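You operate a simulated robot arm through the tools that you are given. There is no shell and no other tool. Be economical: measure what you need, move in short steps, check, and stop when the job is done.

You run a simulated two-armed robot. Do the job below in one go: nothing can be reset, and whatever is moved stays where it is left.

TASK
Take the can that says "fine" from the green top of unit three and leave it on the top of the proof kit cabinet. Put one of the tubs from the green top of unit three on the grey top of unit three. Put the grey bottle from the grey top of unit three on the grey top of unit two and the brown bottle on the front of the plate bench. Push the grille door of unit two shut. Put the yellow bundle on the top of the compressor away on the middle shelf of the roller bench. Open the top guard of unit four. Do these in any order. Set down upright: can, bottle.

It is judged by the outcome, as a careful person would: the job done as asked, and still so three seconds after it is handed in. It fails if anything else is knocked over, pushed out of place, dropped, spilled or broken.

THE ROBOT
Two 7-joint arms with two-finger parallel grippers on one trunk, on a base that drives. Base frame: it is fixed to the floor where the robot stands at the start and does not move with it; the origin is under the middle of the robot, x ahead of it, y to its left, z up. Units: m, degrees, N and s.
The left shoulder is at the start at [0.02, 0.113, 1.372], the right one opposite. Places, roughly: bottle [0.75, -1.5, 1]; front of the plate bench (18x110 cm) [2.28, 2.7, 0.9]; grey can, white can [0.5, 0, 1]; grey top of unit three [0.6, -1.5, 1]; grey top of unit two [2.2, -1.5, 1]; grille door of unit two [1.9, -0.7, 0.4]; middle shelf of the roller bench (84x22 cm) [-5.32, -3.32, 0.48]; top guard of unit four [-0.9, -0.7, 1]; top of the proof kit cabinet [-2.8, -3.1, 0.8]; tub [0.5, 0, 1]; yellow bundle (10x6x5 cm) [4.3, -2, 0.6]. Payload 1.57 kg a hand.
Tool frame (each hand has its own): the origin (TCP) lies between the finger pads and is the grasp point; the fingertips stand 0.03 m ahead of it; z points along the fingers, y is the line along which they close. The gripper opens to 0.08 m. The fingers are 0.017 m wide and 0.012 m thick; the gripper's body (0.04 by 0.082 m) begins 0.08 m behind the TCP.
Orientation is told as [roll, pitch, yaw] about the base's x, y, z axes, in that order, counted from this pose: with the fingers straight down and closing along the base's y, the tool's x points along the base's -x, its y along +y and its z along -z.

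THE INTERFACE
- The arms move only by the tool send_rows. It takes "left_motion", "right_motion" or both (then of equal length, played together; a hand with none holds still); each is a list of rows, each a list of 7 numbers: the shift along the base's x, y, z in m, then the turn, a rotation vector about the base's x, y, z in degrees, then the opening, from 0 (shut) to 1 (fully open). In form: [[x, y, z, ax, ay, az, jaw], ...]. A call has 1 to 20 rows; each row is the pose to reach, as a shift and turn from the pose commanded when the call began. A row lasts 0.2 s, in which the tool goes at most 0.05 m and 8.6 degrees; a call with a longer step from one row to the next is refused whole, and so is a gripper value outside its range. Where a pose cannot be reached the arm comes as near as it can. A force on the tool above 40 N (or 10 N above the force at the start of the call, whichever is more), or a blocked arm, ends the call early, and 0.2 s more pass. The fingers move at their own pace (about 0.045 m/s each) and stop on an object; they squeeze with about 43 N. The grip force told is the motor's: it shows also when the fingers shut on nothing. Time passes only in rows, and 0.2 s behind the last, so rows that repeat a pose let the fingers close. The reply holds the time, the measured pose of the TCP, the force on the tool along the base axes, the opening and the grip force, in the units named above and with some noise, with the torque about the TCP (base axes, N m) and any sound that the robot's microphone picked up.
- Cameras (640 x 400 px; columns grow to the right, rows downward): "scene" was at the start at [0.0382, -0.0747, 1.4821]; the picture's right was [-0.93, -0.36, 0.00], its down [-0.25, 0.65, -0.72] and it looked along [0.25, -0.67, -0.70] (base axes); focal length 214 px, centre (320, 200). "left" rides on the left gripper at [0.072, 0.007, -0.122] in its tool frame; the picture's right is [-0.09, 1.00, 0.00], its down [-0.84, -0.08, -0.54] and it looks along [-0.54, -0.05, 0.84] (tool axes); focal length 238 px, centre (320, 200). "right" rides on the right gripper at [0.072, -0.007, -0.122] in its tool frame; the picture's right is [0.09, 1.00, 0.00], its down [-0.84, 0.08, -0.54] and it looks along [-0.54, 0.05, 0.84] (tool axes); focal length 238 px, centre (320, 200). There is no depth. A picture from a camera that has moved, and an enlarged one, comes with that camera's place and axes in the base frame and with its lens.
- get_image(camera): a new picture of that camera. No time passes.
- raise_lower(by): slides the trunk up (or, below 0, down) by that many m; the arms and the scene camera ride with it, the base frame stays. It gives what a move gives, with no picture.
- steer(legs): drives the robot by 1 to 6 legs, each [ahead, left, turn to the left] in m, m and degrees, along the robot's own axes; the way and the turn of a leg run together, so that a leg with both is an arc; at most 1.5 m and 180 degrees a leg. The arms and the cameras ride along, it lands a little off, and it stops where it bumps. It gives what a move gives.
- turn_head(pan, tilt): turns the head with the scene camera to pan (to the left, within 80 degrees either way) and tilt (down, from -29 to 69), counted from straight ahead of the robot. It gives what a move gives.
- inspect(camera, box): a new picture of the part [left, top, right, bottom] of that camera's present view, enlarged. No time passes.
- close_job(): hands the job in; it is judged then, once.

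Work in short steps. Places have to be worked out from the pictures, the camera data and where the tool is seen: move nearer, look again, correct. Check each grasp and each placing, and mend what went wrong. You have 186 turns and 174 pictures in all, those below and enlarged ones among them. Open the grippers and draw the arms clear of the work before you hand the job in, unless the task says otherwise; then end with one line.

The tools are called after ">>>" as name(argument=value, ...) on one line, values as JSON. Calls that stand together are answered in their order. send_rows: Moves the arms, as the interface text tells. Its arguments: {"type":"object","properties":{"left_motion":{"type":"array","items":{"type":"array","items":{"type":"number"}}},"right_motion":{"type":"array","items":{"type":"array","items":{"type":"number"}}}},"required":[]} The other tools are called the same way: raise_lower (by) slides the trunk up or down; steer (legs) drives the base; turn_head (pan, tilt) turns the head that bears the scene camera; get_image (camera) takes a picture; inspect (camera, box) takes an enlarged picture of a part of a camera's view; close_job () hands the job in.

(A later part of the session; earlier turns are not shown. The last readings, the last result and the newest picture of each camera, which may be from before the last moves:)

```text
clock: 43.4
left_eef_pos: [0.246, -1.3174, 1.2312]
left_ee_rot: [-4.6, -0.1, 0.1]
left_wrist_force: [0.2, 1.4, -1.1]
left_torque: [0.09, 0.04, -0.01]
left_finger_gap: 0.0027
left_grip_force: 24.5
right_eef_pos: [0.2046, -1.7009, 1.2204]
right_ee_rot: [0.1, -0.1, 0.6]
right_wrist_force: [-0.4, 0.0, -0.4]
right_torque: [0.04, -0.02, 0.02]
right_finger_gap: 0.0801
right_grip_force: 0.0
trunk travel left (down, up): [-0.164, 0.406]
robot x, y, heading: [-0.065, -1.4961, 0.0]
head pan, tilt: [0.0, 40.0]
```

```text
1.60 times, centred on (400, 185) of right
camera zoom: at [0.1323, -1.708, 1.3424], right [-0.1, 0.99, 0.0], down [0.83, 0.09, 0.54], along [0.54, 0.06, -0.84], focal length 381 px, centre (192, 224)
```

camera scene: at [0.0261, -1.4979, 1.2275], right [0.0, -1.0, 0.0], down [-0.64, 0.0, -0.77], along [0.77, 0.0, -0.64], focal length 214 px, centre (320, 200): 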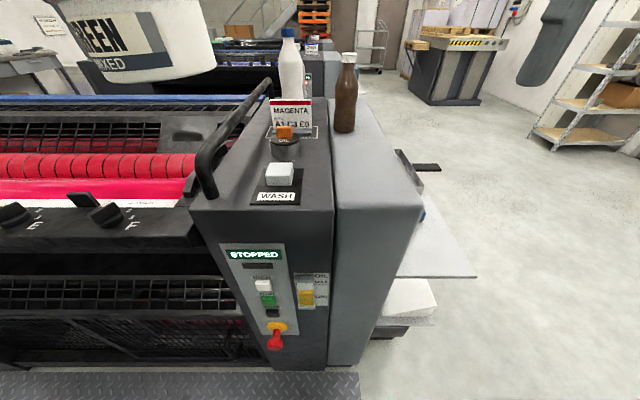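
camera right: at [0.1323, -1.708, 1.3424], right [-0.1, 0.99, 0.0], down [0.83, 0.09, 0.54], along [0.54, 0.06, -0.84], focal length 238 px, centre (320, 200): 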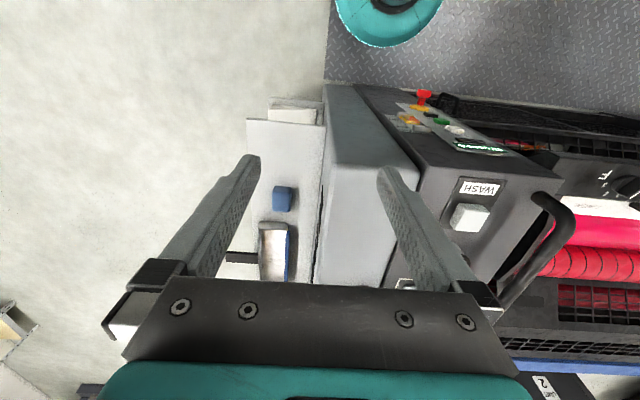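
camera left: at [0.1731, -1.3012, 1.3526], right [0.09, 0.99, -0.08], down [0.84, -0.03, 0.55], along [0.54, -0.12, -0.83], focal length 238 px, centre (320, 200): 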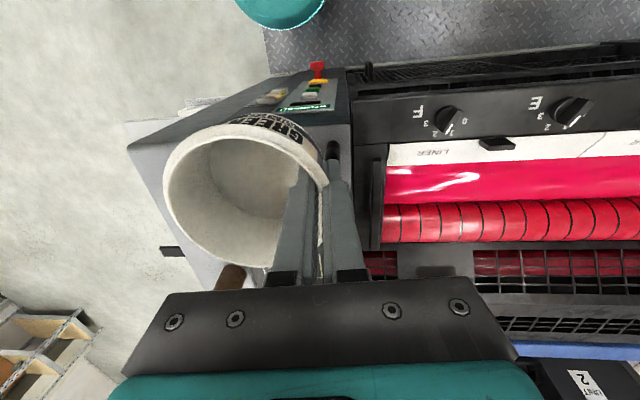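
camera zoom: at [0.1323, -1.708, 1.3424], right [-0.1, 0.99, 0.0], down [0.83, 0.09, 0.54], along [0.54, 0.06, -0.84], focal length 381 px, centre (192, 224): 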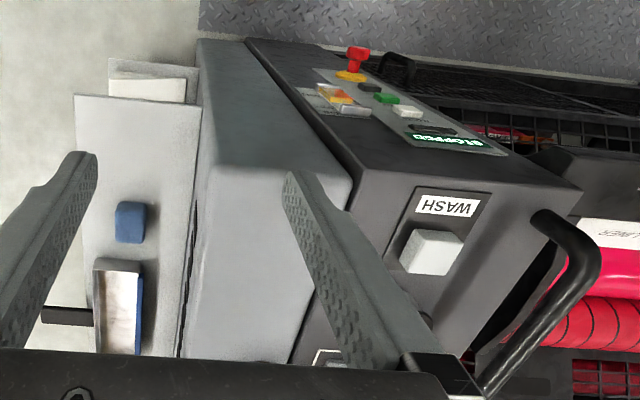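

Both parts are near z 1.0, and the light panel spans y -1.52 to -1.66. I'll set the tub at about (0.40, -1.59), well in front of the brown bottle. First I'll shift the base so the left hand reaches it naturally.

>>> steer(legs=[[0, -0.22, 0], [0.07, 0, 0]])

>>> get_image(camera="left")

>>> get_image(camera="scene")

```text
clock: 45.7
left_eef_pos: [0.3167, -1.5392, 1.2322]
left_ee_rot: [-4.6, -0.1, 0.2]
left_wrist_force: [-0.2, 0.2, -2.0]
left_torque: [0.08, 0.05, 0.01]
left_finger_gap: 0.0027
left_grip_force: 23.8
right_eef_pos: [0.2746, -1.9212, 1.2204]
right_ee_rot: [0.2, -0.1, 0.6]
right_wrist_force: [0.6, -0.2, -0.3]
right_torque: [-0.02, 0.07, -0.02]
right_finger_gap: 0.0801
right_grip_force: 0.1
trunk travel left (down, up): [-0.164, 0.406]
robot x, y, heading: [0.0033, -1.7217, 0.0]
head pan, tilt: [0.0, 40.0]
```

```text
141 pictures are left
camera left: at [0.244, -1.5227, 1.3524], right [0.09, 0.99, -0.08], down [0.84, -0.03, 0.55], along [0.54, -0.12, -0.83], focal length 238 px, centre (320, 200)
```

left: 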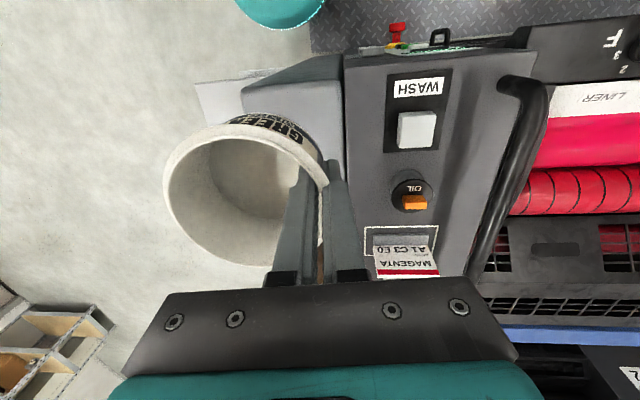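

```text
140 pictures are left
camera scene: at [0.0967, -1.7191, 1.2274], right [0.0, -1.0, 0.0], down [-0.64, 0.0, -0.77], along [0.77, 0.0, -0.64], focal length 214 px, centre (320, 200)
```

scene: 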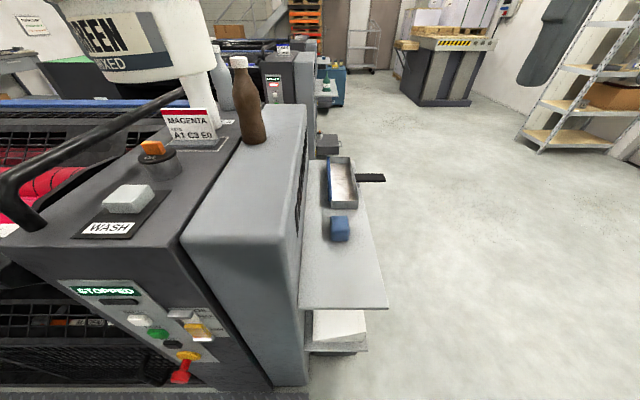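

The panel edge checks out at y -1.526, and the tub centre sits about 4 cm right of the TCP. I'll move over the spot and lower most of the way.

>>> send_rows(left_motion=[[0.03, -0.003, 0, 0, 0, 0, 0], [0.06, -0.006, 0, 0, 0, 0, 0], [0.092, -0.012, 0, 0, 0, 0, 0], [0.092, -0.012, -0.04, 0, 0, 0, 0], [0.092, -0.012, -0.08, 0, 0, 0, 0], [0.092, -0.012, -0.12, 0, 0, 0, 0], [0.092, -0.012, -0.15, 0, 0, 0, 0], [0.092, -0.012, -0.165, 0, 0, 0, 0]])

>>> get_image(camera="scene")

>>> get_image(camera="left")

```text
clock: 47.5
left_eef_pos: [0.4073, -1.5502, 1.0665]
left_ee_rot: [-4.6, 0.0, 0.1]
left_wrist_force: [0.0, -0.1, -2.0]
left_torque: [0.07, 0.01, 0.0]
left_finger_gap: 0.0026
left_grip_force: 24.1
right_eef_pos: [0.2731, -1.922, 1.2194]
right_ee_rot: [0.1, 0.0, 0.7]
right_wrist_force: [-0.1, -0.6, 0.2]
right_torque: [0.02, -0.01, 0.0]
right_finger_gap: 0.0803
right_grip_force: 0.0
trunk travel left (down, up): [-0.164, 0.406]
robot x, y, heading: [0.0004, -1.7177, 0.0]
head pan, tilt: [0.0, 40.0]
```

```text
139 pictures are left
camera scene: at [0.0959, -1.7192, 1.2275], right [0.0, -1.0, 0.0], down [-0.64, 0.0, -0.77], along [0.77, 0.0, -0.64], focal length 214 px, centre (320, 200)
```

scene: 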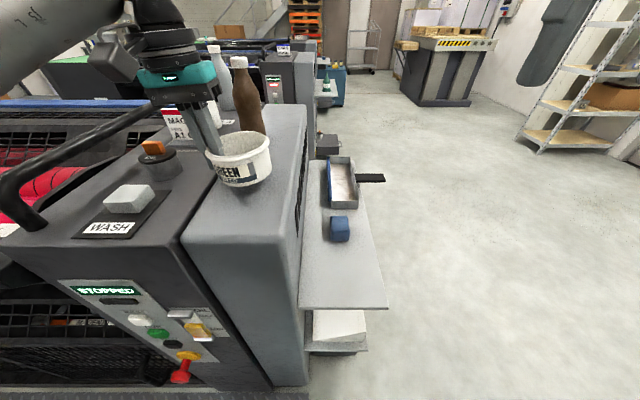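

```text
138 pictures are left
camera left: at [0.3348, -1.5342, 1.1874], right [0.09, 0.99, -0.08], down [0.84, -0.03, 0.55], along [0.54, -0.12, -0.83], focal length 238 px, centre (320, 200)
```

left: 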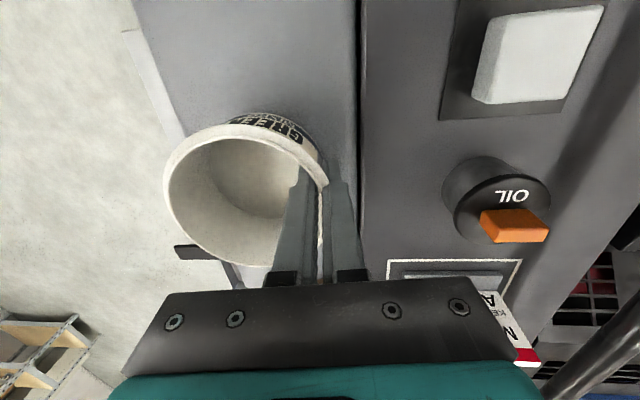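

It's centred on the panel. I'll lower in small steps until it touches.

>>> send_rows(left_motion=[[0, 0, -0.006, 0, 0, 0, 0], [0, 0, -0.012, 0, 0, 0, 0], [0, 0, -0.017, 0, 0, 0, 0], [0, 0, -0.02, 0, 0, 0, 0]])

>>> inspect(camera="scene", box=[140, 80, 320, 210])

```text
clock: 48.5
left_eef_pos: [0.4073, -1.5503, 1.0456]
left_ee_rot: [-4.6, -0.1, 0.1]
left_wrist_force: [0.1, 0.1, -1.6]
left_torque: [0.09, 0.0, 0.01]
left_finger_gap: 0.003
left_grip_force: 23.7
right_eef_pos: [0.2746, -1.9209, 1.2217]
right_ee_rot: [0.2, -0.1, 0.7]
right_wrist_force: [-0.4, 0.0, -0.5]
right_torque: [-0.02, -0.03, -0.02]
right_finger_gap: 0.08
right_grip_force: 0.0
trunk travel left (down, up): [-0.164, 0.406]
robot x, y, heading: [0.0031, -1.7201, -0.0]
head pan, tilt: [0.0, 40.0]
```

```text
3.08 times, centred on (230, 145) of scene
camera zoom: at [0.0958, -1.7192, 1.2275], right [0.0, -1.0, 0.0], down [-0.64, 0.0, -0.77], along [0.77, 0.0, -0.64], focal length 660 px, centre (597, 369)
```

zoom: 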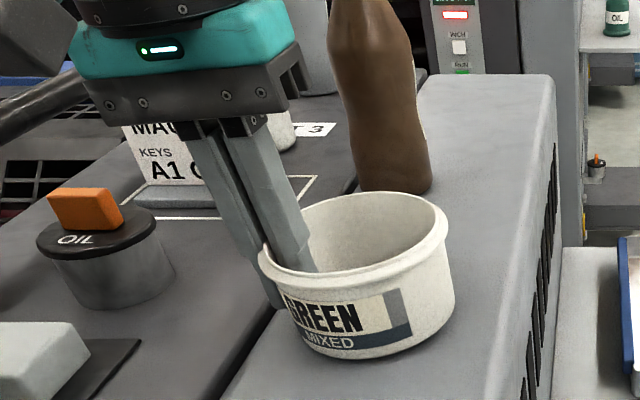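

Still no contact, so I'll keep lowering gently.

>>> send_rows(left_motion=[[0, 0, -0.003, 0, 0, 0, 0], [0, 0, -0.006, 0, 0, 0, 0], [0, 0, -0.008, 0, 0, 0, 0]])

```text
clock: 49.3
left_eef_pos: [0.4063, -1.5516, 1.0408]
left_ee_rot: [-4.6, -0.6, 0.1]
left_wrist_force: [2.7, 2.2, 24.3]
left_torque: [0.08, -0.12, -0.03]
left_finger_gap: 0.0025
left_grip_force: 23.6
right_eef_pos: [0.2727, -1.9222, 1.2212]
right_ee_rot: [0.0, -0.3, 0.7]
right_wrist_force: [0.3, 0.1, -0.5]
right_torque: [0.0, -0.01, 0.0]
right_finger_gap: 0.0802
right_grip_force: 0.1
trunk travel left (down, up): [-0.164, 0.406]
robot x, y, heading: [0.0016, -1.722, -0.1]
head pan, tilt: [0.0, 40.0]
```

Contact. I'll ease off the pressure, open and lift clear.

>>> send_rows(left_motion=[[0, 0, 0.005, 0, 0, 0, 0], [0, 0, 0.005, 0, 0, 0, 0.2], [0, 0, 0.005, 0, 0, 0, 0.45], [0, 0, 0.005, 0, 0, 0, 0.45], [0, 0.001, 0.02, 0, 0, 0, 0.45], [0, 0.003, 0.05, 0, 0, 0, 0.45], [-0.01, 0.004, 0.09, 0, 0, 0, 0.6], [-0.04, 0.004, 0.13, 4.6, 0, 0, 0.8], [-0.07, 0.004, 0.17, 4.6, 0, 0, 1]])

>>> get_image(camera="scene")

>>> get_image(camera="left")

```text
clock: 51.3
left_eef_pos: [0.3365, -1.548, 1.209]
left_ee_rot: [0.0, -0.1, 0.1]
left_wrist_force: [-0.2, -0.3, -0.2]
left_torque: [-0.04, -0.03, 0.01]
left_finger_gap: 0.0799
left_grip_force: 0.0
right_eef_pos: [0.2725, -1.9211, 1.2202]
right_ee_rot: [0.1, -0.2, 0.5]
right_wrist_force: [0.5, 1.1, 1.4]
right_torque: [0.03, -0.03, -0.02]
right_finger_gap: 0.08
right_grip_force: 0.1
trunk travel left (down, up): [-0.164, 0.406]
robot x, y, heading: [0.0019, -1.7225, -0.0]
head pan, tilt: [0.0, 40.0]
```

```text
136 pictures are left
camera scene: at [0.0949, -1.7193, 1.2276], right [0.0, -1.0, 0.0], down [-0.64, 0.0, -0.77], along [0.77, 0.0, -0.64], focal length 214 px, centre (320, 200)
```

scene: 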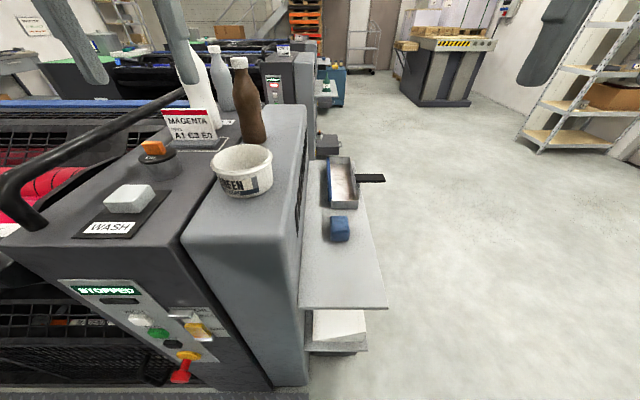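

```text
135 pictures are left
camera left: at [0.2639, -1.54, 1.3311], right [0.09, 1.0, 0.0], down [0.84, -0.08, 0.54], along [0.54, -0.05, -0.84], focal length 238 px, centre (320, 200)
```

left: 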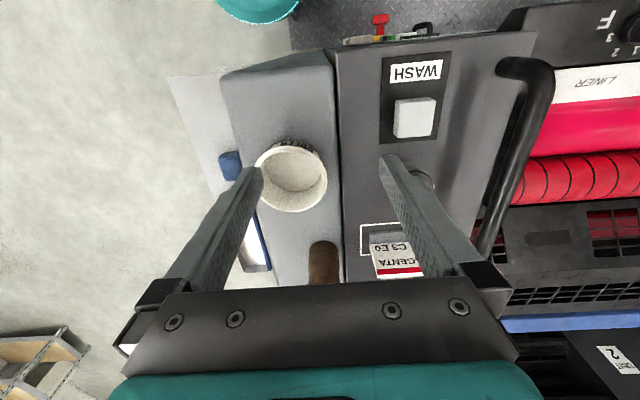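

The tub is placed. There may be three bottles, a white one, a grey one and a brown one, so I'll zoom in.

>>> inspect(camera="scene", box=[140, 20, 320, 160])

```text
2.86 times, centred on (230, 90) of scene
camera zoom: at [0.0949, -1.7193, 1.2276], right [0.0, -1.0, 0.0], down [-0.64, 0.0, -0.77], along [0.77, 0.0, -0.64], focal length 613 px, centre (577, 514)
```

zoom: 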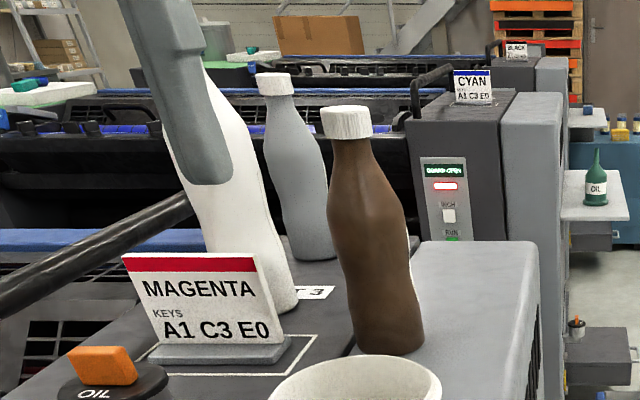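

There are three bottles: white (blue cap), grey (behind it, at about (0.86, -1.41)) and brown (about (0.61, -1.56)). I'll take the brown one now with the left hand pitched 45° forward for reach, stopping short first to look.

>>> send_rows(left_motion=[[0.01, 0, 0.005, 0, -8, 0, 1], [0.02, 0, 0.01, 0, -16, 0, 1], [0.04, 0, 0.015, 0, -24, 0, 1], [0.06, 0, 0.02, 0, -32, 0, 1], [0.08, -0.005, 0.02, 0, -40, 0, 1], [0.11, -0.01, 0.02, 0, -45, 0, 1], [0.13, -0.012, 0.01, 0, -45, 0, 1]])

>>> get_image(camera="left")

>>> get_image(camera="scene")

```text
clock: 52.9
left_eef_pos: [0.4679, -1.5585, 1.2188]
left_ee_rot: [0.0, -45.2, 0.1]
left_wrist_force: [-0.9, -0.4, -0.3]
left_torque: [0.0, -0.02, 0.04]
left_finger_gap: 0.0801
left_grip_force: 0.1
right_eef_pos: [0.2743, -1.9212, 1.2202]
right_ee_rot: [0.0, -0.2, 0.6]
right_wrist_force: [-0.8, -0.2, 0.3]
right_torque: [0.0, 0.04, -0.01]
right_finger_gap: 0.0796
right_grip_force: 0.0
trunk travel left (down, up): [-0.164, 0.406]
robot x, y, heading: [0.0039, -1.7201, 0.0]
head pan, tilt: [0.0, 40.0]
```

```text
133 pictures are left
camera left: at [0.3306, -1.5519, 1.2532], right [0.06, 1.0, 0.06], down [0.21, -0.08, 0.98], along [0.98, -0.05, -0.21], focal length 238 px, centre (320, 200)
```

left: 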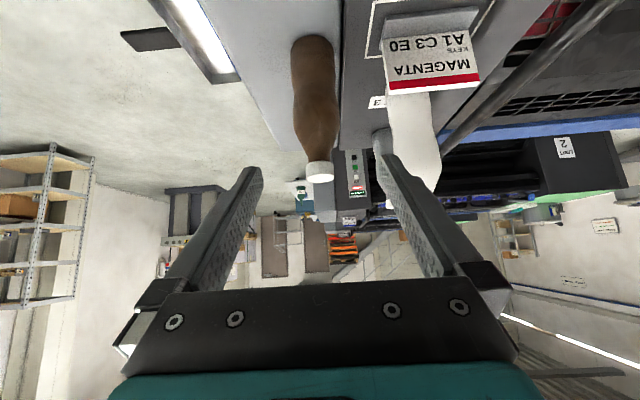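

```text
132 pictures are left
camera scene: at [0.0959, -1.7192, 1.2275], right [0.0, -1.0, 0.0], down [-0.64, 0.0, -0.77], along [0.77, 0.0, -0.64], focal length 214 px, centre (320, 200)
```

scene: 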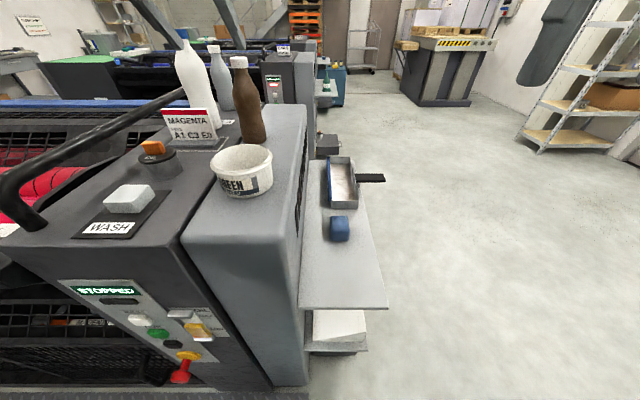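

Triangulated, the brown bottle stands near (0.595, -1.562) with its cap top at z 1.17. I'll slide in along the tool axis to straddle it.

>>> send_rows(left_motion=[[0.022, -0.003, -0.025, 0, 0, 0, 1], [0.044, -0.003, -0.049, 0, 0, 0, 1], [0.065, -0.003, -0.07, 0, 0, 0, 1], [0.087, -0.003, -0.092, 0, 0, 0, 1], [0.108, -0.003, -0.113, 0, 0, 0, 1], [0.128, -0.003, -0.133, 0, 0, 0, 1]])

>>> get_image(camera="left")

>>> inspect(camera="scene", box=[140, 20, 320, 200])

```text
clock: 54.3
left_eef_pos: [0.5952, -1.562, 1.0862]
left_ee_rot: [0.0, -45.1, 0.0]
left_wrist_force: [-0.3, -0.2, -1.5]
left_torque: [0.0, 0.02, 0.02]
left_finger_gap: 0.0797
left_grip_force: 0.0
right_eef_pos: [0.2741, -1.9216, 1.2204]
right_ee_rot: [0.1, -0.2, 0.6]
right_wrist_force: [0.4, 0.9, 0.4]
right_torque: [0.02, 0.0, 0.02]
right_finger_gap: 0.08
right_grip_force: 0.1
trunk travel left (down, up): [-0.164, 0.406]
robot x, y, heading: [0.0016, -1.7241, 0.2]
head pan, tilt: [0.0, 40.0]
```

```text
131 pictures are left
camera left: at [0.4587, -1.5555, 1.1207], right [0.06, 1.0, 0.06], down [0.21, -0.08, 0.98], along [0.98, -0.05, -0.21], focal length 238 px, centre (320, 200)
```

left: 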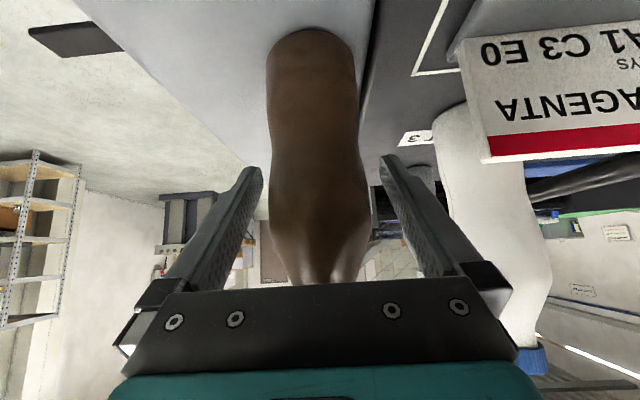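

```text
2.22 times, centred on (230, 110) of scene
camera zoom: at [0.0959, -1.7193, 1.2275], right [0.0, -1.0, 0.0], down [-0.64, 0.0, -0.77], along [0.77, 0.0, -0.64], focal length 477 px, centre (520, 400)
```

zoom: 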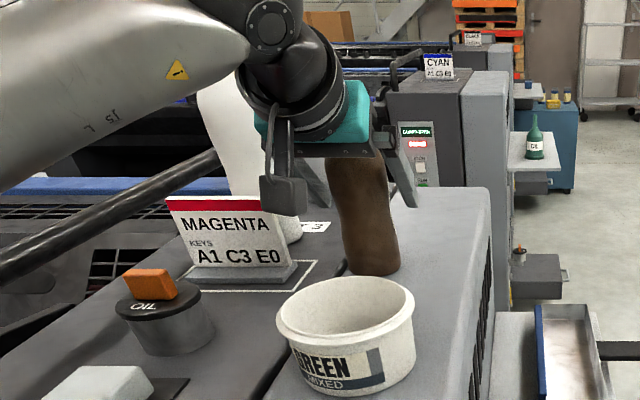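

The bottle is between the fingers. I'll close on it.

>>> send_rows(left_motion=[[0, 0, 0, 0, 0, 0, 0.8], [0, 0, 0, 0, 0, 0, 0.5], [0, 0, 0, 0, 0, 0, 0.3], [0, 0, 0, 0, 0, 0, 0.3], [0, 0, 0, 0, 0, 0, 0.3]])

```text
clock: 55.5
left_eef_pos: [0.596, -1.5626, 1.0858]
left_ee_rot: [-0.1, -45.1, 0.1]
left_wrist_force: [1.3, -0.6, -0.3]
left_torque: [-0.01, -0.04, 0.0]
left_finger_gap: 0.0537
left_grip_force: 43.0
right_eef_pos: [0.2746, -1.9219, 1.2203]
right_ee_rot: [0.1, -0.2, 0.6]
right_wrist_force: [-0.4, -0.7, -0.1]
right_torque: [-0.04, 0.02, -0.01]
right_finger_gap: 0.0798
right_grip_force: 0.0
trunk travel left (down, up): [-0.164, 0.406]
robot x, y, heading: [0.0007, -1.7234, 0.2]
head pan, tilt: [0.0, 40.0]
```

Grip is firm at 54 mm. I'll lift straight up, then retract over the tub.

>>> send_rows(left_motion=[[0, 0, 0.01, 0, 0, 0, 0], [0, 0, 0.03, 0, 0, 0, 0], [0, 0, 0.06, 0, 0, 0, 0], [0, 0, 0.1, 0, 0, 0, 0], [0, 0, 0.13, 0, 0, 0, 0], [-0.04, 0, 0.15, 0, 0, 0, 0], [-0.09, 0, 0.16, 0, 0, 0, 0], [-0.14, 0.01, 0.16, 0, 0, 0, 0], [-0.19, 0.01, 0.16, 0, 0, 0, 0], [-0.24, 0.02, 0.16, 0, 0, 0, 0], [-0.28, 0.02, 0.16, 0, 0, 0, 0]])

>>> get_image(camera="scene")

```text
refused: row 7 steps farther than a row can; nothing moved
```

```text
129 pictures are left
camera scene: at [0.0959, -1.7194, 1.2275], right [0.0, -1.0, 0.0], down [-0.64, 0.0, -0.77], along [0.77, 0.0, -0.64], focal length 214 px, centre (320, 200)
```

scene: 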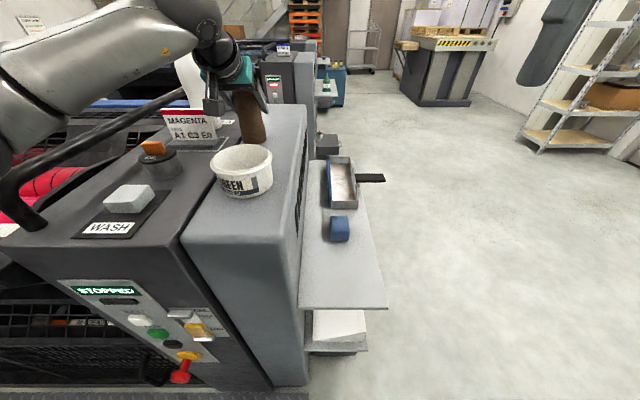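

One step was too long, so I'll send it again with smaller ones.

>>> send_rows(left_motion=[[0, 0, 0.01, 0, 0, 0, 0], [0, 0, 0.03, 0, 0, 0, 0], [0, 0, 0.06, 0, 0, 0, 0], [0, 0, 0.1, 0, 0, 0, 0], [0, 0, 0.13, 0, 0, 0, 0], [-0.03, 0, 0.15, 0, 0, 0, 0], [-0.07, 0, 0.16, 0, 0, 0, 0], [-0.11, 0, 0.16, 0, 0, 0, 0], [-0.15, 0.01, 0.16, 0, 0, 0, 0], [-0.19, 0.01, 0.16, 0, 0, 0, 0], [-0.23, 0.02, 0.16, 0, 0, 0, 0], [-0.27, 0.02, 0.16, 0, 0, 0, 0]])

>>> get_image(camera="scene")

```text
clock: 58.1
left_eef_pos: [0.3229, -1.5393, 1.2461]
left_ee_rot: [-0.1, -45.1, 0.2]
left_wrist_force: [0.3, -0.2, -5.0]
left_torque: [0.02, -0.03, 0.0]
left_finger_gap: 0.0538
left_grip_force: 42.8
right_eef_pos: [0.2724, -1.9202, 1.22]
right_ee_rot: [0.0, -0.2, 0.6]
right_wrist_force: [0.6, -0.3, 0.1]
right_torque: [0.01, 0.02, 0.0]
right_finger_gap: 0.0801
right_grip_force: 0.1
trunk travel left (down, up): [-0.164, 0.406]
robot x, y, heading: [0.0, -1.7258, 0.0]
head pan, tilt: [0.0, 40.0]
```

```text
128 pictures are left
camera scene: at [0.0951, -1.7192, 1.2276], right [0.0, -1.0, 0.0], down [-0.64, 0.0, -0.77], along [0.77, 0.0, -0.64], focal length 214 px, centre (320, 200)
```

scene: 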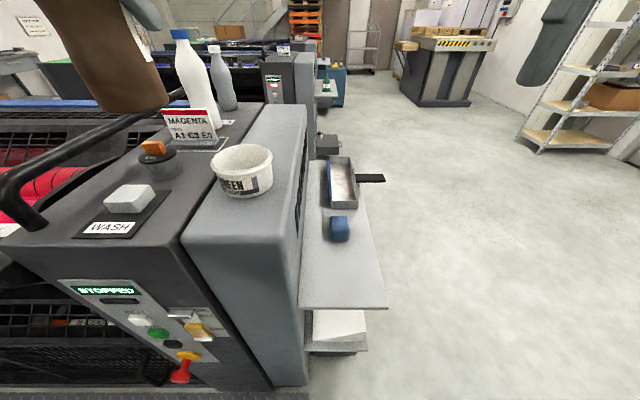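

The brown bottle is held. For the grey bottle and unit two I'll go round the right end into the lane between units three and two.

>>> steer(legs=[[0, -0.75, 0], [1.35, 0, 0]])

>>> turn_head(pan=35, tilt=25)

>>> get_image(camera="scene")

```text
clock: 68.5
left_eef_pos: [1.6785, -2.2898, 1.2453]
left_ee_rot: [-0.1, -45.2, 0.1]
left_wrist_force: [1.4, 0.1, -4.2]
left_torque: [0.02, -0.04, -0.03]
left_finger_gap: 0.0535
left_grip_force: 43.2
right_eef_pos: [1.6274, -2.6698, 1.2207]
right_ee_rot: [0.1, 0.0, 0.5]
right_wrist_force: [0.2, 0.6, 0.5]
right_torque: [0.01, -0.02, 0.03]
right_finger_gap: 0.0798
right_grip_force: 0.0
trunk travel left (down, up): [-0.164, 0.406]
robot x, y, heading: [1.3576, -2.4672, -0.1]
head pan, tilt: [0.0, 40.0]
```

```text
clock: 69.5
left_eef_pos: [1.6778, -2.2902, 1.2456]
left_ee_rot: [-0.1, -45.2, 0.0]
left_wrist_force: [0.2, 0.1, -5.2]
left_torque: [0.02, -0.01, -0.04]
left_finger_gap: 0.0539
left_grip_force: 42.4
right_eef_pos: [1.6271, -2.6703, 1.221]
right_ee_rot: [0.0, -0.1, 0.6]
right_wrist_force: [0.0, 0.1, -0.4]
right_torque: [-0.01, 0.06, -0.02]
right_finger_gap: 0.0798
right_grip_force: 0.1
trunk travel left (down, up): [-0.164, 0.406]
robot x, y, heading: [1.3563, -2.4737, 0.0]
head pan, tilt: [35.0, 25.0]
```

```text
127 pictures are left
camera scene: at [1.4395, -2.4143, 1.2508], right [0.57, -0.82, 0.0], down [-0.35, -0.24, -0.91], along [0.74, 0.52, -0.42], focal length 214 px, centre (320, 200)
```

scene: 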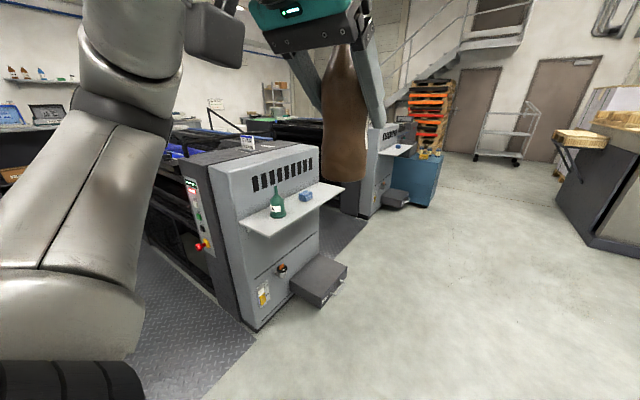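

The lane entrance is clear. I'll turn around here in the open, then sidestep into the lane facing unit three's back.

>>> steer(legs=[[0, 0, 180], [0, -0.55, 0]])

>>> turn_head(pan=-35, tilt=35)

>>> get_image(camera="scene")

```text
clock: 80.0
left_eef_pos: [1.0332, -2.097, 1.2459]
left_ee_rot: [-0.1, -45.1, 180.0]
left_wrist_force: [0.9, 0.1, -4.8]
left_torque: [0.01, 0.03, 0.03]
left_finger_gap: 0.0537
left_grip_force: 43.0
right_eef_pos: [1.0844, -1.7175, 1.2208]
right_ee_rot: [0.1, 0.0, -179.5]
right_wrist_force: [0.2, -0.4, 0.2]
right_torque: [0.02, 0.0, 0.0]
right_finger_gap: 0.0802
right_grip_force: 0.0
trunk travel left (down, up): [-0.164, 0.406]
robot x, y, heading: [1.3547, -1.9188, 179.8]
head pan, tilt: [35.0, 25.0]
```

```text
clock: 81.5
left_eef_pos: [1.0337, -2.0961, 1.2462]
left_ee_rot: [-0.1, -45.1, -180.1]
left_wrist_force: [0.5, 0.6, -4.0]
left_torque: [0.03, 0.02, 0.01]
left_finger_gap: 0.0536
left_grip_force: 43.1
right_eef_pos: [1.0847, -1.7172, 1.2208]
right_ee_rot: [0.1, 0.0, -179.5]
right_wrist_force: [0.6, -0.6, 0.0]
right_torque: [-0.01, 0.0, -0.03]
right_finger_gap: 0.0801
right_grip_force: 0.1
trunk travel left (down, up): [-0.164, 0.406]
robot x, y, heading: [1.3528, -1.9179, 179.7]
head pan, tilt: [-35.0, 35.0]
```

```text
126 pictures are left
camera scene: at [1.2732, -1.8656, 1.235], right [0.57, 0.82, 0.0], down [0.47, -0.33, -0.82], along [-0.67, 0.47, -0.57], focal length 214 px, centre (320, 200)
```

scene: 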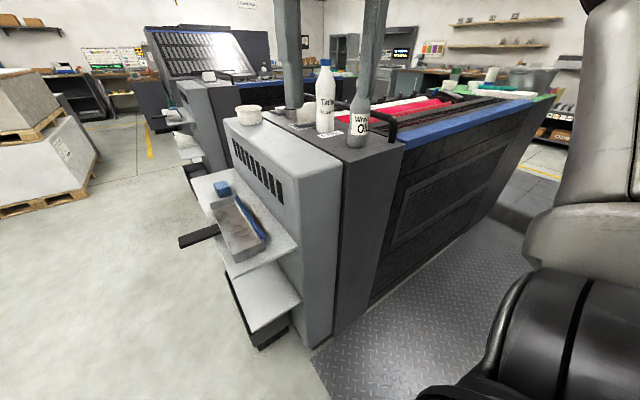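

The grey bottle ("Wash 03") is near the back edge. I'll sidestep until the right hand lines up with it.

>>> steer(legs=[[0, -0.33, 0]])

>>> turn_head(pan=-15, tilt=30)

>>> get_image(camera="scene")

>>> get_image(camera="right")

```text
clock: 83.6
left_eef_pos: [1.0341, -1.7677, 1.244]
left_ee_rot: [0.0, -45.1, -180.0]
left_wrist_force: [-0.9, 0.6, -4.4]
left_torque: [-0.01, 0.01, -0.01]
left_finger_gap: 0.0537
left_grip_force: 42.5
right_eef_pos: [1.0842, -1.3871, 1.2203]
right_ee_rot: [0.1, 0.0, -179.5]
right_wrist_force: [-0.4, -0.5, 0.3]
right_torque: [-0.02, 0.02, -0.02]
right_finger_gap: 0.08
right_grip_force: 0.0
trunk travel left (down, up): [-0.164, 0.406]
robot x, y, heading: [1.3577, -1.588, 180.0]
head pan, tilt: [-35.0, 35.0]
```

```text
clock: 84.5
left_eef_pos: [1.0344, -1.7684, 1.2459]
left_ee_rot: [-0.1, -45.1, -179.9]
left_wrist_force: [0.3, 0.2, -4.3]
left_torque: [0.01, 0.03, 0.02]
left_finger_gap: 0.0536
left_grip_force: 43.1
right_eef_pos: [1.0841, -1.3884, 1.2211]
right_ee_rot: [0.1, -0.1, -179.5]
right_wrist_force: [0.2, 0.5, -0.5]
right_torque: [0.05, -0.02, 0.02]
right_finger_gap: 0.0797
right_grip_force: 0.1
trunk travel left (down, up): [-0.164, 0.406]
robot x, y, heading: [1.3578, -1.5878, 180.0]
head pan, tilt: [-15.0, 30.0]
```

```text
125 pictures are left
camera scene: at [1.2583, -1.5632, 1.2428], right [0.26, 0.97, 0.0], down [0.48, -0.13, -0.87], along [-0.84, 0.23, -0.5], focal length 214 px, centre (320, 200)
```

scene: 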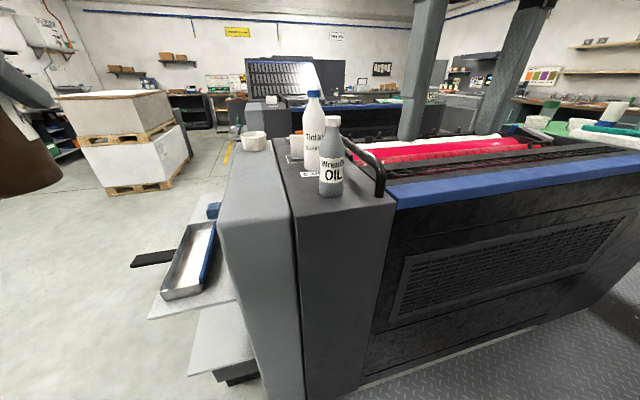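

```text
124 pictures are left
camera right: at [1.157, -1.3818, 1.3425], right [0.1, -0.99, 0.0], down [-0.83, -0.08, 0.54], along [-0.54, -0.06, -0.84], focal length 238 px, centre (320, 200)
```

right: 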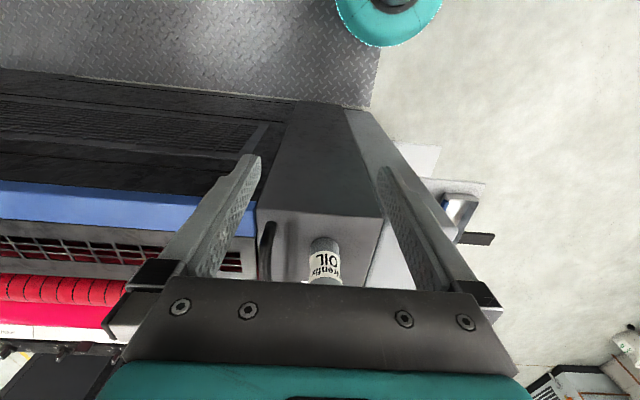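

The grey bottle stands at about (0.815, -1.417) with its cap at z 1.166. I'll pitch the right hand 45° forward and stop short to look.

>>> send_rows(right_motion=[[-0.02, -0.005, 0.005, 0, 8, 0, 1], [-0.04, -0.01, 0.01, 0, 16, 0, 1], [-0.06, -0.015, 0.015, 0, 24, 0, 1], [-0.08, -0.02, 0.02, 0, 32, 0, 1], [-0.1, -0.025, 0.02, 0, 40, 0, 1], [-0.12, -0.028, 0.02, 0, 45, 0, 1], [-0.13, -0.028, 0.01, 0, 45, 0, 1]])

>>> get_image(camera="right")

>>> inspect(camera="scene", box=[240, 60, 440, 220])

```text
clock: 86.1
left_eef_pos: [1.0339, -1.7676, 1.2451]
left_ee_rot: [-0.1, -44.9, -180.0]
left_wrist_force: [-0.3, 0.0, -5.4]
left_torque: [-0.03, 0.0, 0.0]
left_finger_gap: 0.0535
left_grip_force: 42.5
right_eef_pos: [0.9545, -1.4164, 1.2313]
right_ee_rot: [-0.4, -45.3, -179.3]
right_wrist_force: [-0.2, 0.0, 0.0]
right_torque: [0.02, 0.01, 0.01]
right_finger_gap: 0.0802
right_grip_force: 0.0
trunk travel left (down, up): [-0.164, 0.406]
robot x, y, heading: [1.3573, -1.587, 179.8]
head pan, tilt: [-15.0, 30.0]
```

```text
123 pictures are left
camera right: at [1.0915, -1.4094, 1.2655], right [0.07, -0.99, -0.07], down [-0.2, -0.08, 0.98], along [-0.98, -0.06, -0.21], focal length 238 px, centre (320, 200)
```

right: 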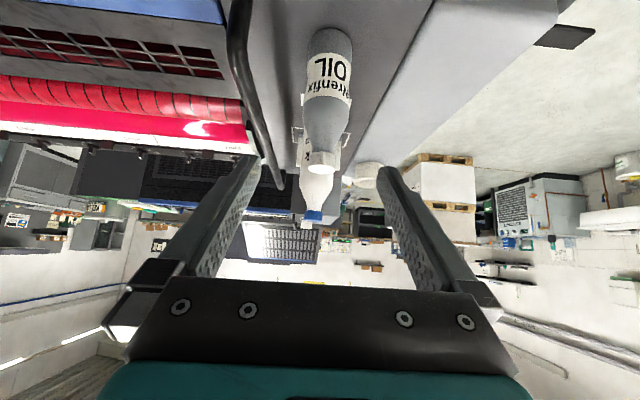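

```text
2.50 times, centred on (340, 140) of scene
camera zoom: at [1.2581, -1.5633, 1.2428], right [0.26, 0.97, 0.0], down [0.48, -0.13, -0.87], along [-0.84, 0.22, -0.5], focal length 536 px, centre (270, 350)
```

zoom: 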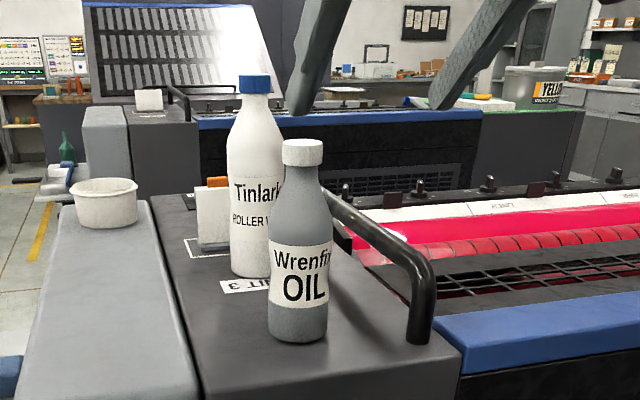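

The grey bottle's centre is refined to (0.822, -1.423). I'll slide in along the tool axis.

>>> send_rows(right_motion=[[-0.024, -0.0066, -0.03, 0, 0, 0, 1], [-0.0475, -0.0066, -0.061, 0, 0, 0, 1], [-0.07, -0.0066, -0.083, 0, 0, 0, 1], [-0.09, -0.0066, -0.104, 0, 0, 0, 1], [-0.112, -0.0066, -0.125, 0, 0, 0, 1], [-0.1325, -0.0066, -0.146, 0, 0, 0, 1]])

>>> get_image(camera="right")

>>> get_image(camera="scene")

```text
clock: 87.5
left_eef_pos: [1.033, -1.7685, 1.2451]
left_ee_rot: [-0.1, -45.1, -180.0]
left_wrist_force: [-0.1, -0.4, -4.4]
left_torque: [-0.02, -0.01, 0.03]
left_finger_gap: 0.0536
left_grip_force: 42.5
right_eef_pos: [0.8224, -1.4225, 1.0846]
right_ee_rot: [-0.3, -45.1, -179.3]
right_wrist_force: [0.5, -0.5, -0.8]
right_torque: [0.01, -0.01, -0.03]
right_finger_gap: 0.08
right_grip_force: 0.0
trunk travel left (down, up): [-0.164, 0.406]
robot x, y, heading: [1.3577, -1.5896, 180.2]
head pan, tilt: [-15.0, 30.0]
```

```text
121 pictures are left
camera right: at [0.9593, -1.4153, 1.1202], right [0.07, -0.99, -0.07], down [-0.21, -0.08, 0.98], along [-0.98, -0.06, -0.21], focal length 238 px, centre (320, 200)
```

right: 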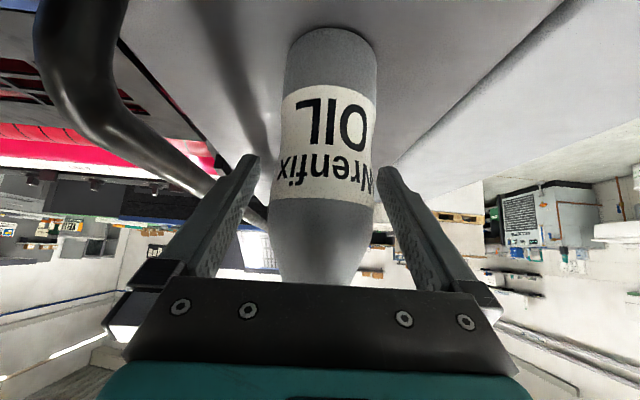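

```text
120 pictures are left
camera scene: at [1.2581, -1.5634, 1.2428], right [0.26, 0.97, 0.0], down [0.48, -0.13, -0.87], along [-0.84, 0.22, -0.5], focal length 214 px, centre (320, 200)
```

scene: 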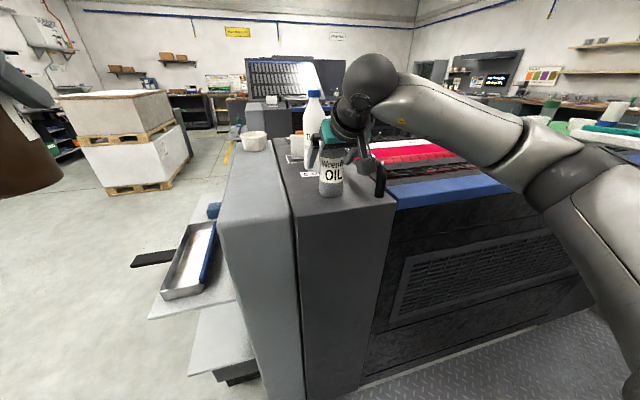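

The bottle is centred between the fingers. I'll close, lift and retract toward the robot.

>>> send_rows(right_motion=[[0, 0, 0, 0, 0, 0, 0.8], [0, 0, 0, 0, 0, 0, 0.5], [0, 0, 0, 0, 0, 0, 0.3], [0, 0, 0, 0, 0, 0, 0], [0, 0, 0, 0, 0, 0, 0], [0, 0, 0.01, 0, 0, 0, 0], [0, 0, 0.03, 0, 0, 0, 0], [0.01, 0, 0.07, 0, 0, 0, 0], [0.03, 0, 0.11, 0, 0, 0, 0], [0.06, 0, 0.14, 0, 0, 0, 0], [0.1, 0, 0.15, 0, 0, 0, 0], [0.14, 0, 0.16, 0, 0, 0, 0], [0.18, 0.01, 0.16, 0, 0, 0, 0], [0.21, 0.01, 0.16, 0, 0, 0, 0]])

>>> get_image(camera="scene")

```text
clock: 90.5
left_eef_pos: [1.0334, -1.7681, 1.2451]
left_ee_rot: [0.0, -45.1, -180.0]
left_wrist_force: [-0.1, 0.0, -4.4]
left_torque: [0.01, 0.05, 0.03]
left_finger_gap: 0.0534
left_grip_force: 42.8
right_eef_pos: [1.0333, -1.4143, 1.2447]
right_ee_rot: [-0.5, -45.2, -179.2]
right_wrist_force: [0.5, -0.7, -3.9]
right_torque: [-0.02, 0.04, -0.02]
right_finger_gap: 0.0537
right_grip_force: 43.1
trunk travel left (down, up): [-0.164, 0.406]
robot x, y, heading: [1.3568, -1.5882, 179.9]
head pan, tilt: [-15.0, 30.0]
```

```text
119 pictures are left
camera scene: at [1.2585, -1.5634, 1.2428], right [0.26, 0.97, 0.0], down [0.48, -0.13, -0.87], along [-0.84, 0.22, -0.5], focal length 214 px, centre (320, 200)
```

scene: 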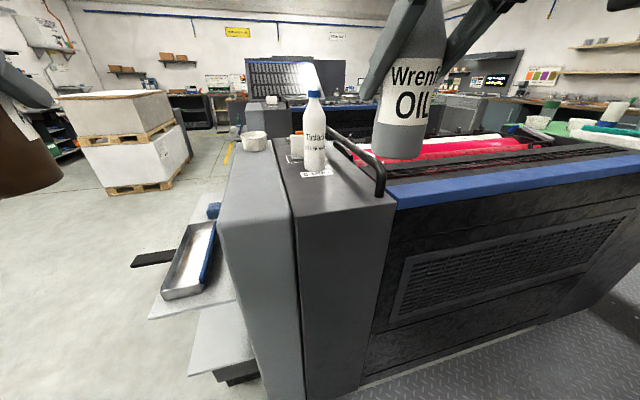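

Both bottles are held. I'll leave the lane, turn around in the open floor, come back facing unit two, and look.

>>> steer(legs=[[0, 0.75, 0], [0, 0, 180], [0, 0.65, 0]])

>>> turn_head(pan=20, tilt=35)

>>> get_image(camera="scene")

```text
clock: 105.1
left_eef_pos: [1.6863, -1.5099, 1.2444]
left_ee_rot: [0.0, -45.0, -0.3]
left_wrist_force: [-0.6, 0.1, -4.3]
left_torque: [0.01, -0.02, -0.05]
left_finger_gap: 0.0535
left_grip_force: 43.5
right_eef_pos: [1.6841, -1.8649, 1.2452]
right_ee_rot: [-0.6, -45.1, 0.2]
right_wrist_force: [-0.8, 0.1, -4.0]
right_torque: [0.0, -0.03, -0.01]
right_finger_gap: 0.0536
right_grip_force: 43.1
trunk travel left (down, up): [-0.164, 0.406]
robot x, y, heading: [1.3634, -1.6912, -0.6]
head pan, tilt: [-15.0, 30.0]
```

```text
clock: 106.1
left_eef_pos: [1.6862, -1.5104, 1.2447]
left_ee_rot: [-0.1, -45.0, -0.5]
left_wrist_force: [-0.1, 0.4, -4.1]
left_torque: [0.02, -0.01, 0.0]
left_finger_gap: 0.0538
left_grip_force: 43.1
right_eef_pos: [1.684, -1.8647, 1.2438]
right_ee_rot: [-0.4, -45.2, 0.2]
right_wrist_force: [0.0, -0.6, -3.9]
right_torque: [0.02, -0.03, -0.03]
right_finger_gap: 0.0532
right_grip_force: 42.8
trunk travel left (down, up): [-0.164, 0.406]
robot x, y, heading: [1.3621, -1.683, -0.7]
head pan, tilt: [20.0, 35.0]
```

```text
118 pictures are left
camera scene: at [1.4534, -1.6561, 1.235], right [0.33, -0.94, 0.0], down [-0.54, -0.19, -0.82], along [0.77, 0.27, -0.57], focal length 214 px, centre (320, 200)
```

scene: 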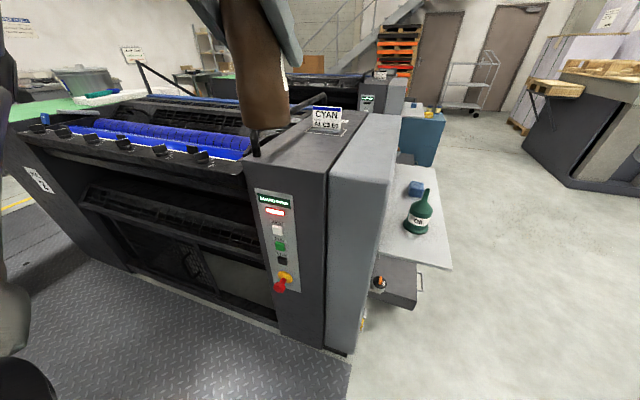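

Unit two's light panel corner is at about (1.87, -1.53), the same layout as unit three. I'll shift closer so the right hand can set the grey bottle down on that panel.

>>> steer(legs=[[0, 0.22, 0.7], [0.1, 0, 0]])

>>> turn_head(pan=-5, tilt=40)

>>> get_image(camera="scene")

>>> get_image(camera="right")

```text
clock: 108.5
left_eef_pos: [1.7861, -1.2845, 1.2447]
left_ee_rot: [0.0, -45.0, 0.4]
left_wrist_force: [0.1, -0.6, -3.3]
left_torque: [0.03, 0.0, -0.03]
left_finger_gap: 0.0537
left_grip_force: 42.5
right_eef_pos: [1.7878, -1.6387, 1.2444]
right_ee_rot: [-0.5, -45.1, 1.0]
right_wrist_force: [0.5, -0.3, -4.7]
right_torque: [-0.01, -0.01, 0.01]
right_finger_gap: 0.0534
right_grip_force: 43.1
trunk travel left (down, up): [-0.164, 0.406]
robot x, y, heading: [1.4621, -1.467, 0.3]
head pan, tilt: [20.0, 35.0]
```

```text
clock: 109.4
left_eef_pos: [1.7843, -1.2847, 1.245]
left_ee_rot: [0.0, -45.1, 0.3]
left_wrist_force: [-0.1, 0.4, -4.2]
left_torque: [0.0, -0.05, -0.01]
left_finger_gap: 0.0531
left_grip_force: 43.0
right_eef_pos: [1.7861, -1.6386, 1.2449]
right_ee_rot: [-0.5, -45.1, 1.0]
right_wrist_force: [0.0, -0.6, -4.2]
right_torque: [-0.05, -0.03, 0.02]
right_finger_gap: 0.0536
right_grip_force: 42.9
trunk travel left (down, up): [-0.164, 0.406]
robot x, y, heading: [1.4599, -1.4639, 0.2]
head pan, tilt: [-5.0, 40.0]
```

```text
117 pictures are left
camera scene: at [1.5552, -1.4706, 1.2275], right [-0.08, -1.0, 0.0], down [-0.64, 0.05, -0.77], along [0.76, -0.06, -0.64], focal length 214 px, centre (320, 200)
```

scene: 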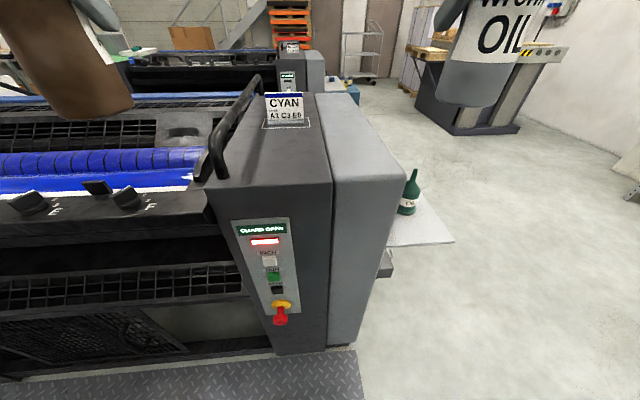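

```text
116 pictures are left
camera right: at [1.6493, -1.6478, 1.28], right [-0.08, 0.99, -0.07], down [0.21, 0.09, 0.97], along [0.98, 0.06, -0.21], focal length 238 px, centre (320, 200)
```

right: 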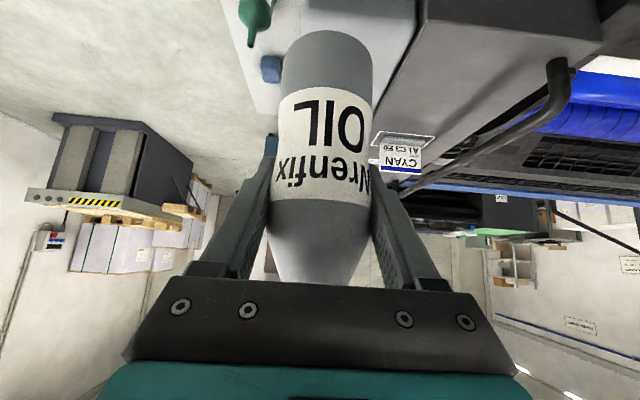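

The panel is free at x 1.9–2.3. I'll carry the grey bottle to (2.04, -1.585) and lower it close to the surface.

>>> send_rows(right_motion=[[0.04, 0.009, 0, 0, 0, 0, 0], [0.08, 0.018, 0, 0, 0, 0, 0], [0.12, 0.027, 0, 0, 0, 0, 0], [0.16, 0.036, 0, 0, 0, 0, 0], [0.2, 0.045, 0, 0, 0, 0, 0], [0.24, 0.054, 0, 0, 0, 0, 0], [0.254, 0.054, -0.02, 0, 0, 0, 0], [0.254, 0.054, -0.06, 0, 0, 0, 0], [0.254, 0.054, -0.1, 0, 0, 0, 0], [0.254, 0.054, -0.13, 0, 0, 0, 0], [0.254, 0.054, -0.148, 0, 0, 0, 0]])

>>> get_image(camera="scene")

```text
clock: 111.8
left_eef_pos: [1.7839, -1.2854, 1.2449]
left_ee_rot: [0.0, -45.0, 0.2]
left_wrist_force: [0.2, -0.3, -4.0]
left_torque: [0.0, -0.04, -0.02]
left_finger_gap: 0.0536
left_grip_force: 43.3
right_eef_pos: [2.0398, -1.5845, 1.0959]
right_ee_rot: [-0.4, -45.1, 0.9]
right_wrist_force: [-0.8, -0.4, -3.9]
right_torque: [-0.01, -0.04, -0.02]
right_finger_gap: 0.0533
right_grip_force: 42.4
trunk travel left (down, up): [-0.164, 0.406]
robot x, y, heading: [1.4589, -1.4646, 0.1]
head pan, tilt: [-5.0, 40.0]
```

```text
115 pictures are left
camera scene: at [1.5554, -1.4707, 1.2274], right [-0.08, -1.0, 0.0], down [-0.64, 0.05, -0.77], along [0.76, -0.06, -0.64], focal length 214 px, centre (320, 200)
```

scene: 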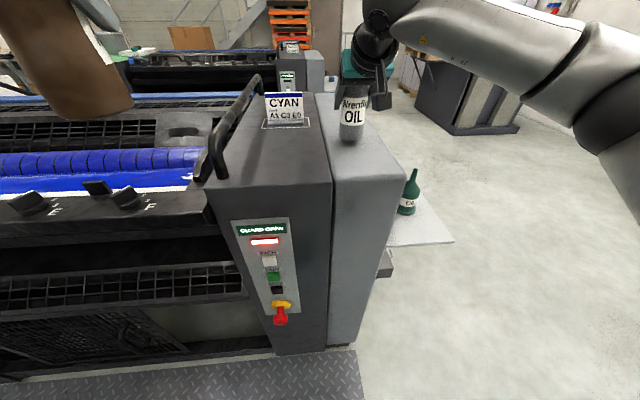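

It's over the light panel. I'll lower gently to contact.

>>> send_rows(right_motion=[[0, 0, -0.004, 0, 0, 0, 0], [0, 0, -0.008, 0, 0, 0, 0], [0, 0, -0.011, 0, 0, 0, 0], [0, 0, -0.013, 0, 0, 0, 0]])

>>> inspect(camera="scene", box=[280, 60, 440, 200])

```text
clock: 112.8
left_eef_pos: [1.7841, -1.2847, 1.2449]
left_ee_rot: [0.0, -45.0, 0.4]
left_wrist_force: [0.5, 0.6, -5.0]
left_torque: [-0.02, -0.03, 0.03]
left_finger_gap: 0.0535
left_grip_force: 42.7
right_eef_pos: [2.0401, -1.5845, 1.0826]
right_ee_rot: [-0.6, -45.1, 1.0]
right_wrist_force: [0.1, 0.0, -3.7]
right_torque: [0.02, -0.01, -0.02]
right_finger_gap: 0.0536
right_grip_force: 43.1
trunk travel left (down, up): [-0.164, 0.406]
robot x, y, heading: [1.4624, -1.4687, 0.4]
head pan, tilt: [-5.0, 40.0]
```

```text
2.86 times, centred on (360, 130) of scene
camera zoom: at [1.5553, -1.4707, 1.2274], right [-0.08, -1.0, 0.0], down [-0.64, 0.05, -0.77], along [0.76, -0.06, -0.64], focal length 613 px, centre (206, 400)
```

zoom: 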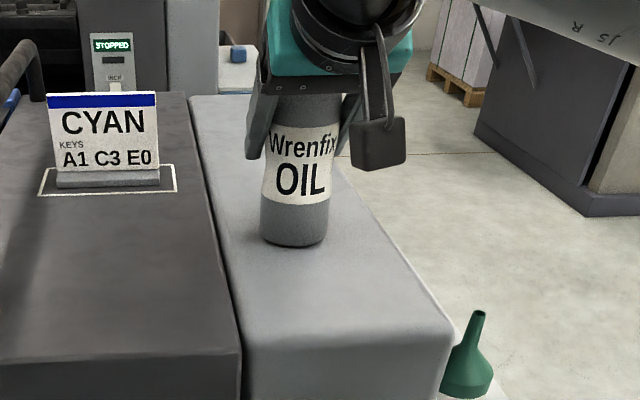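

No contact force yet, so I'll lower further in small steps.

>>> send_rows(right_motion=[[0, 0, -0.003, 0, 0, 0, 0], [0, 0, -0.006, 0, 0, 0, 0], [0, 0, -0.008, 0, 0, 0, 0]])

```text
clock: 113.6
left_eef_pos: [1.7813, -1.2841, 1.2463]
left_ee_rot: [0.0, -45.2, 0.2]
left_wrist_force: [0.8, -0.2, -4.6]
left_torque: [-0.02, 0.01, 0.02]
left_finger_gap: 0.0535
left_grip_force: 42.8
right_eef_pos: [2.039, -1.5859, 1.0839]
right_ee_rot: [-0.2, -46.2, 0.8]
right_wrist_force: [0.2, -4.3, 30.9]
right_torque: [-0.07, 0.9, 0.15]
right_finger_gap: 0.0535
right_grip_force: 42.8
trunk travel left (down, up): [-0.164, 0.406]
robot x, y, heading: [1.4603, -1.4661, 0.3]
head pan, tilt: [-5.0, 40.0]
```

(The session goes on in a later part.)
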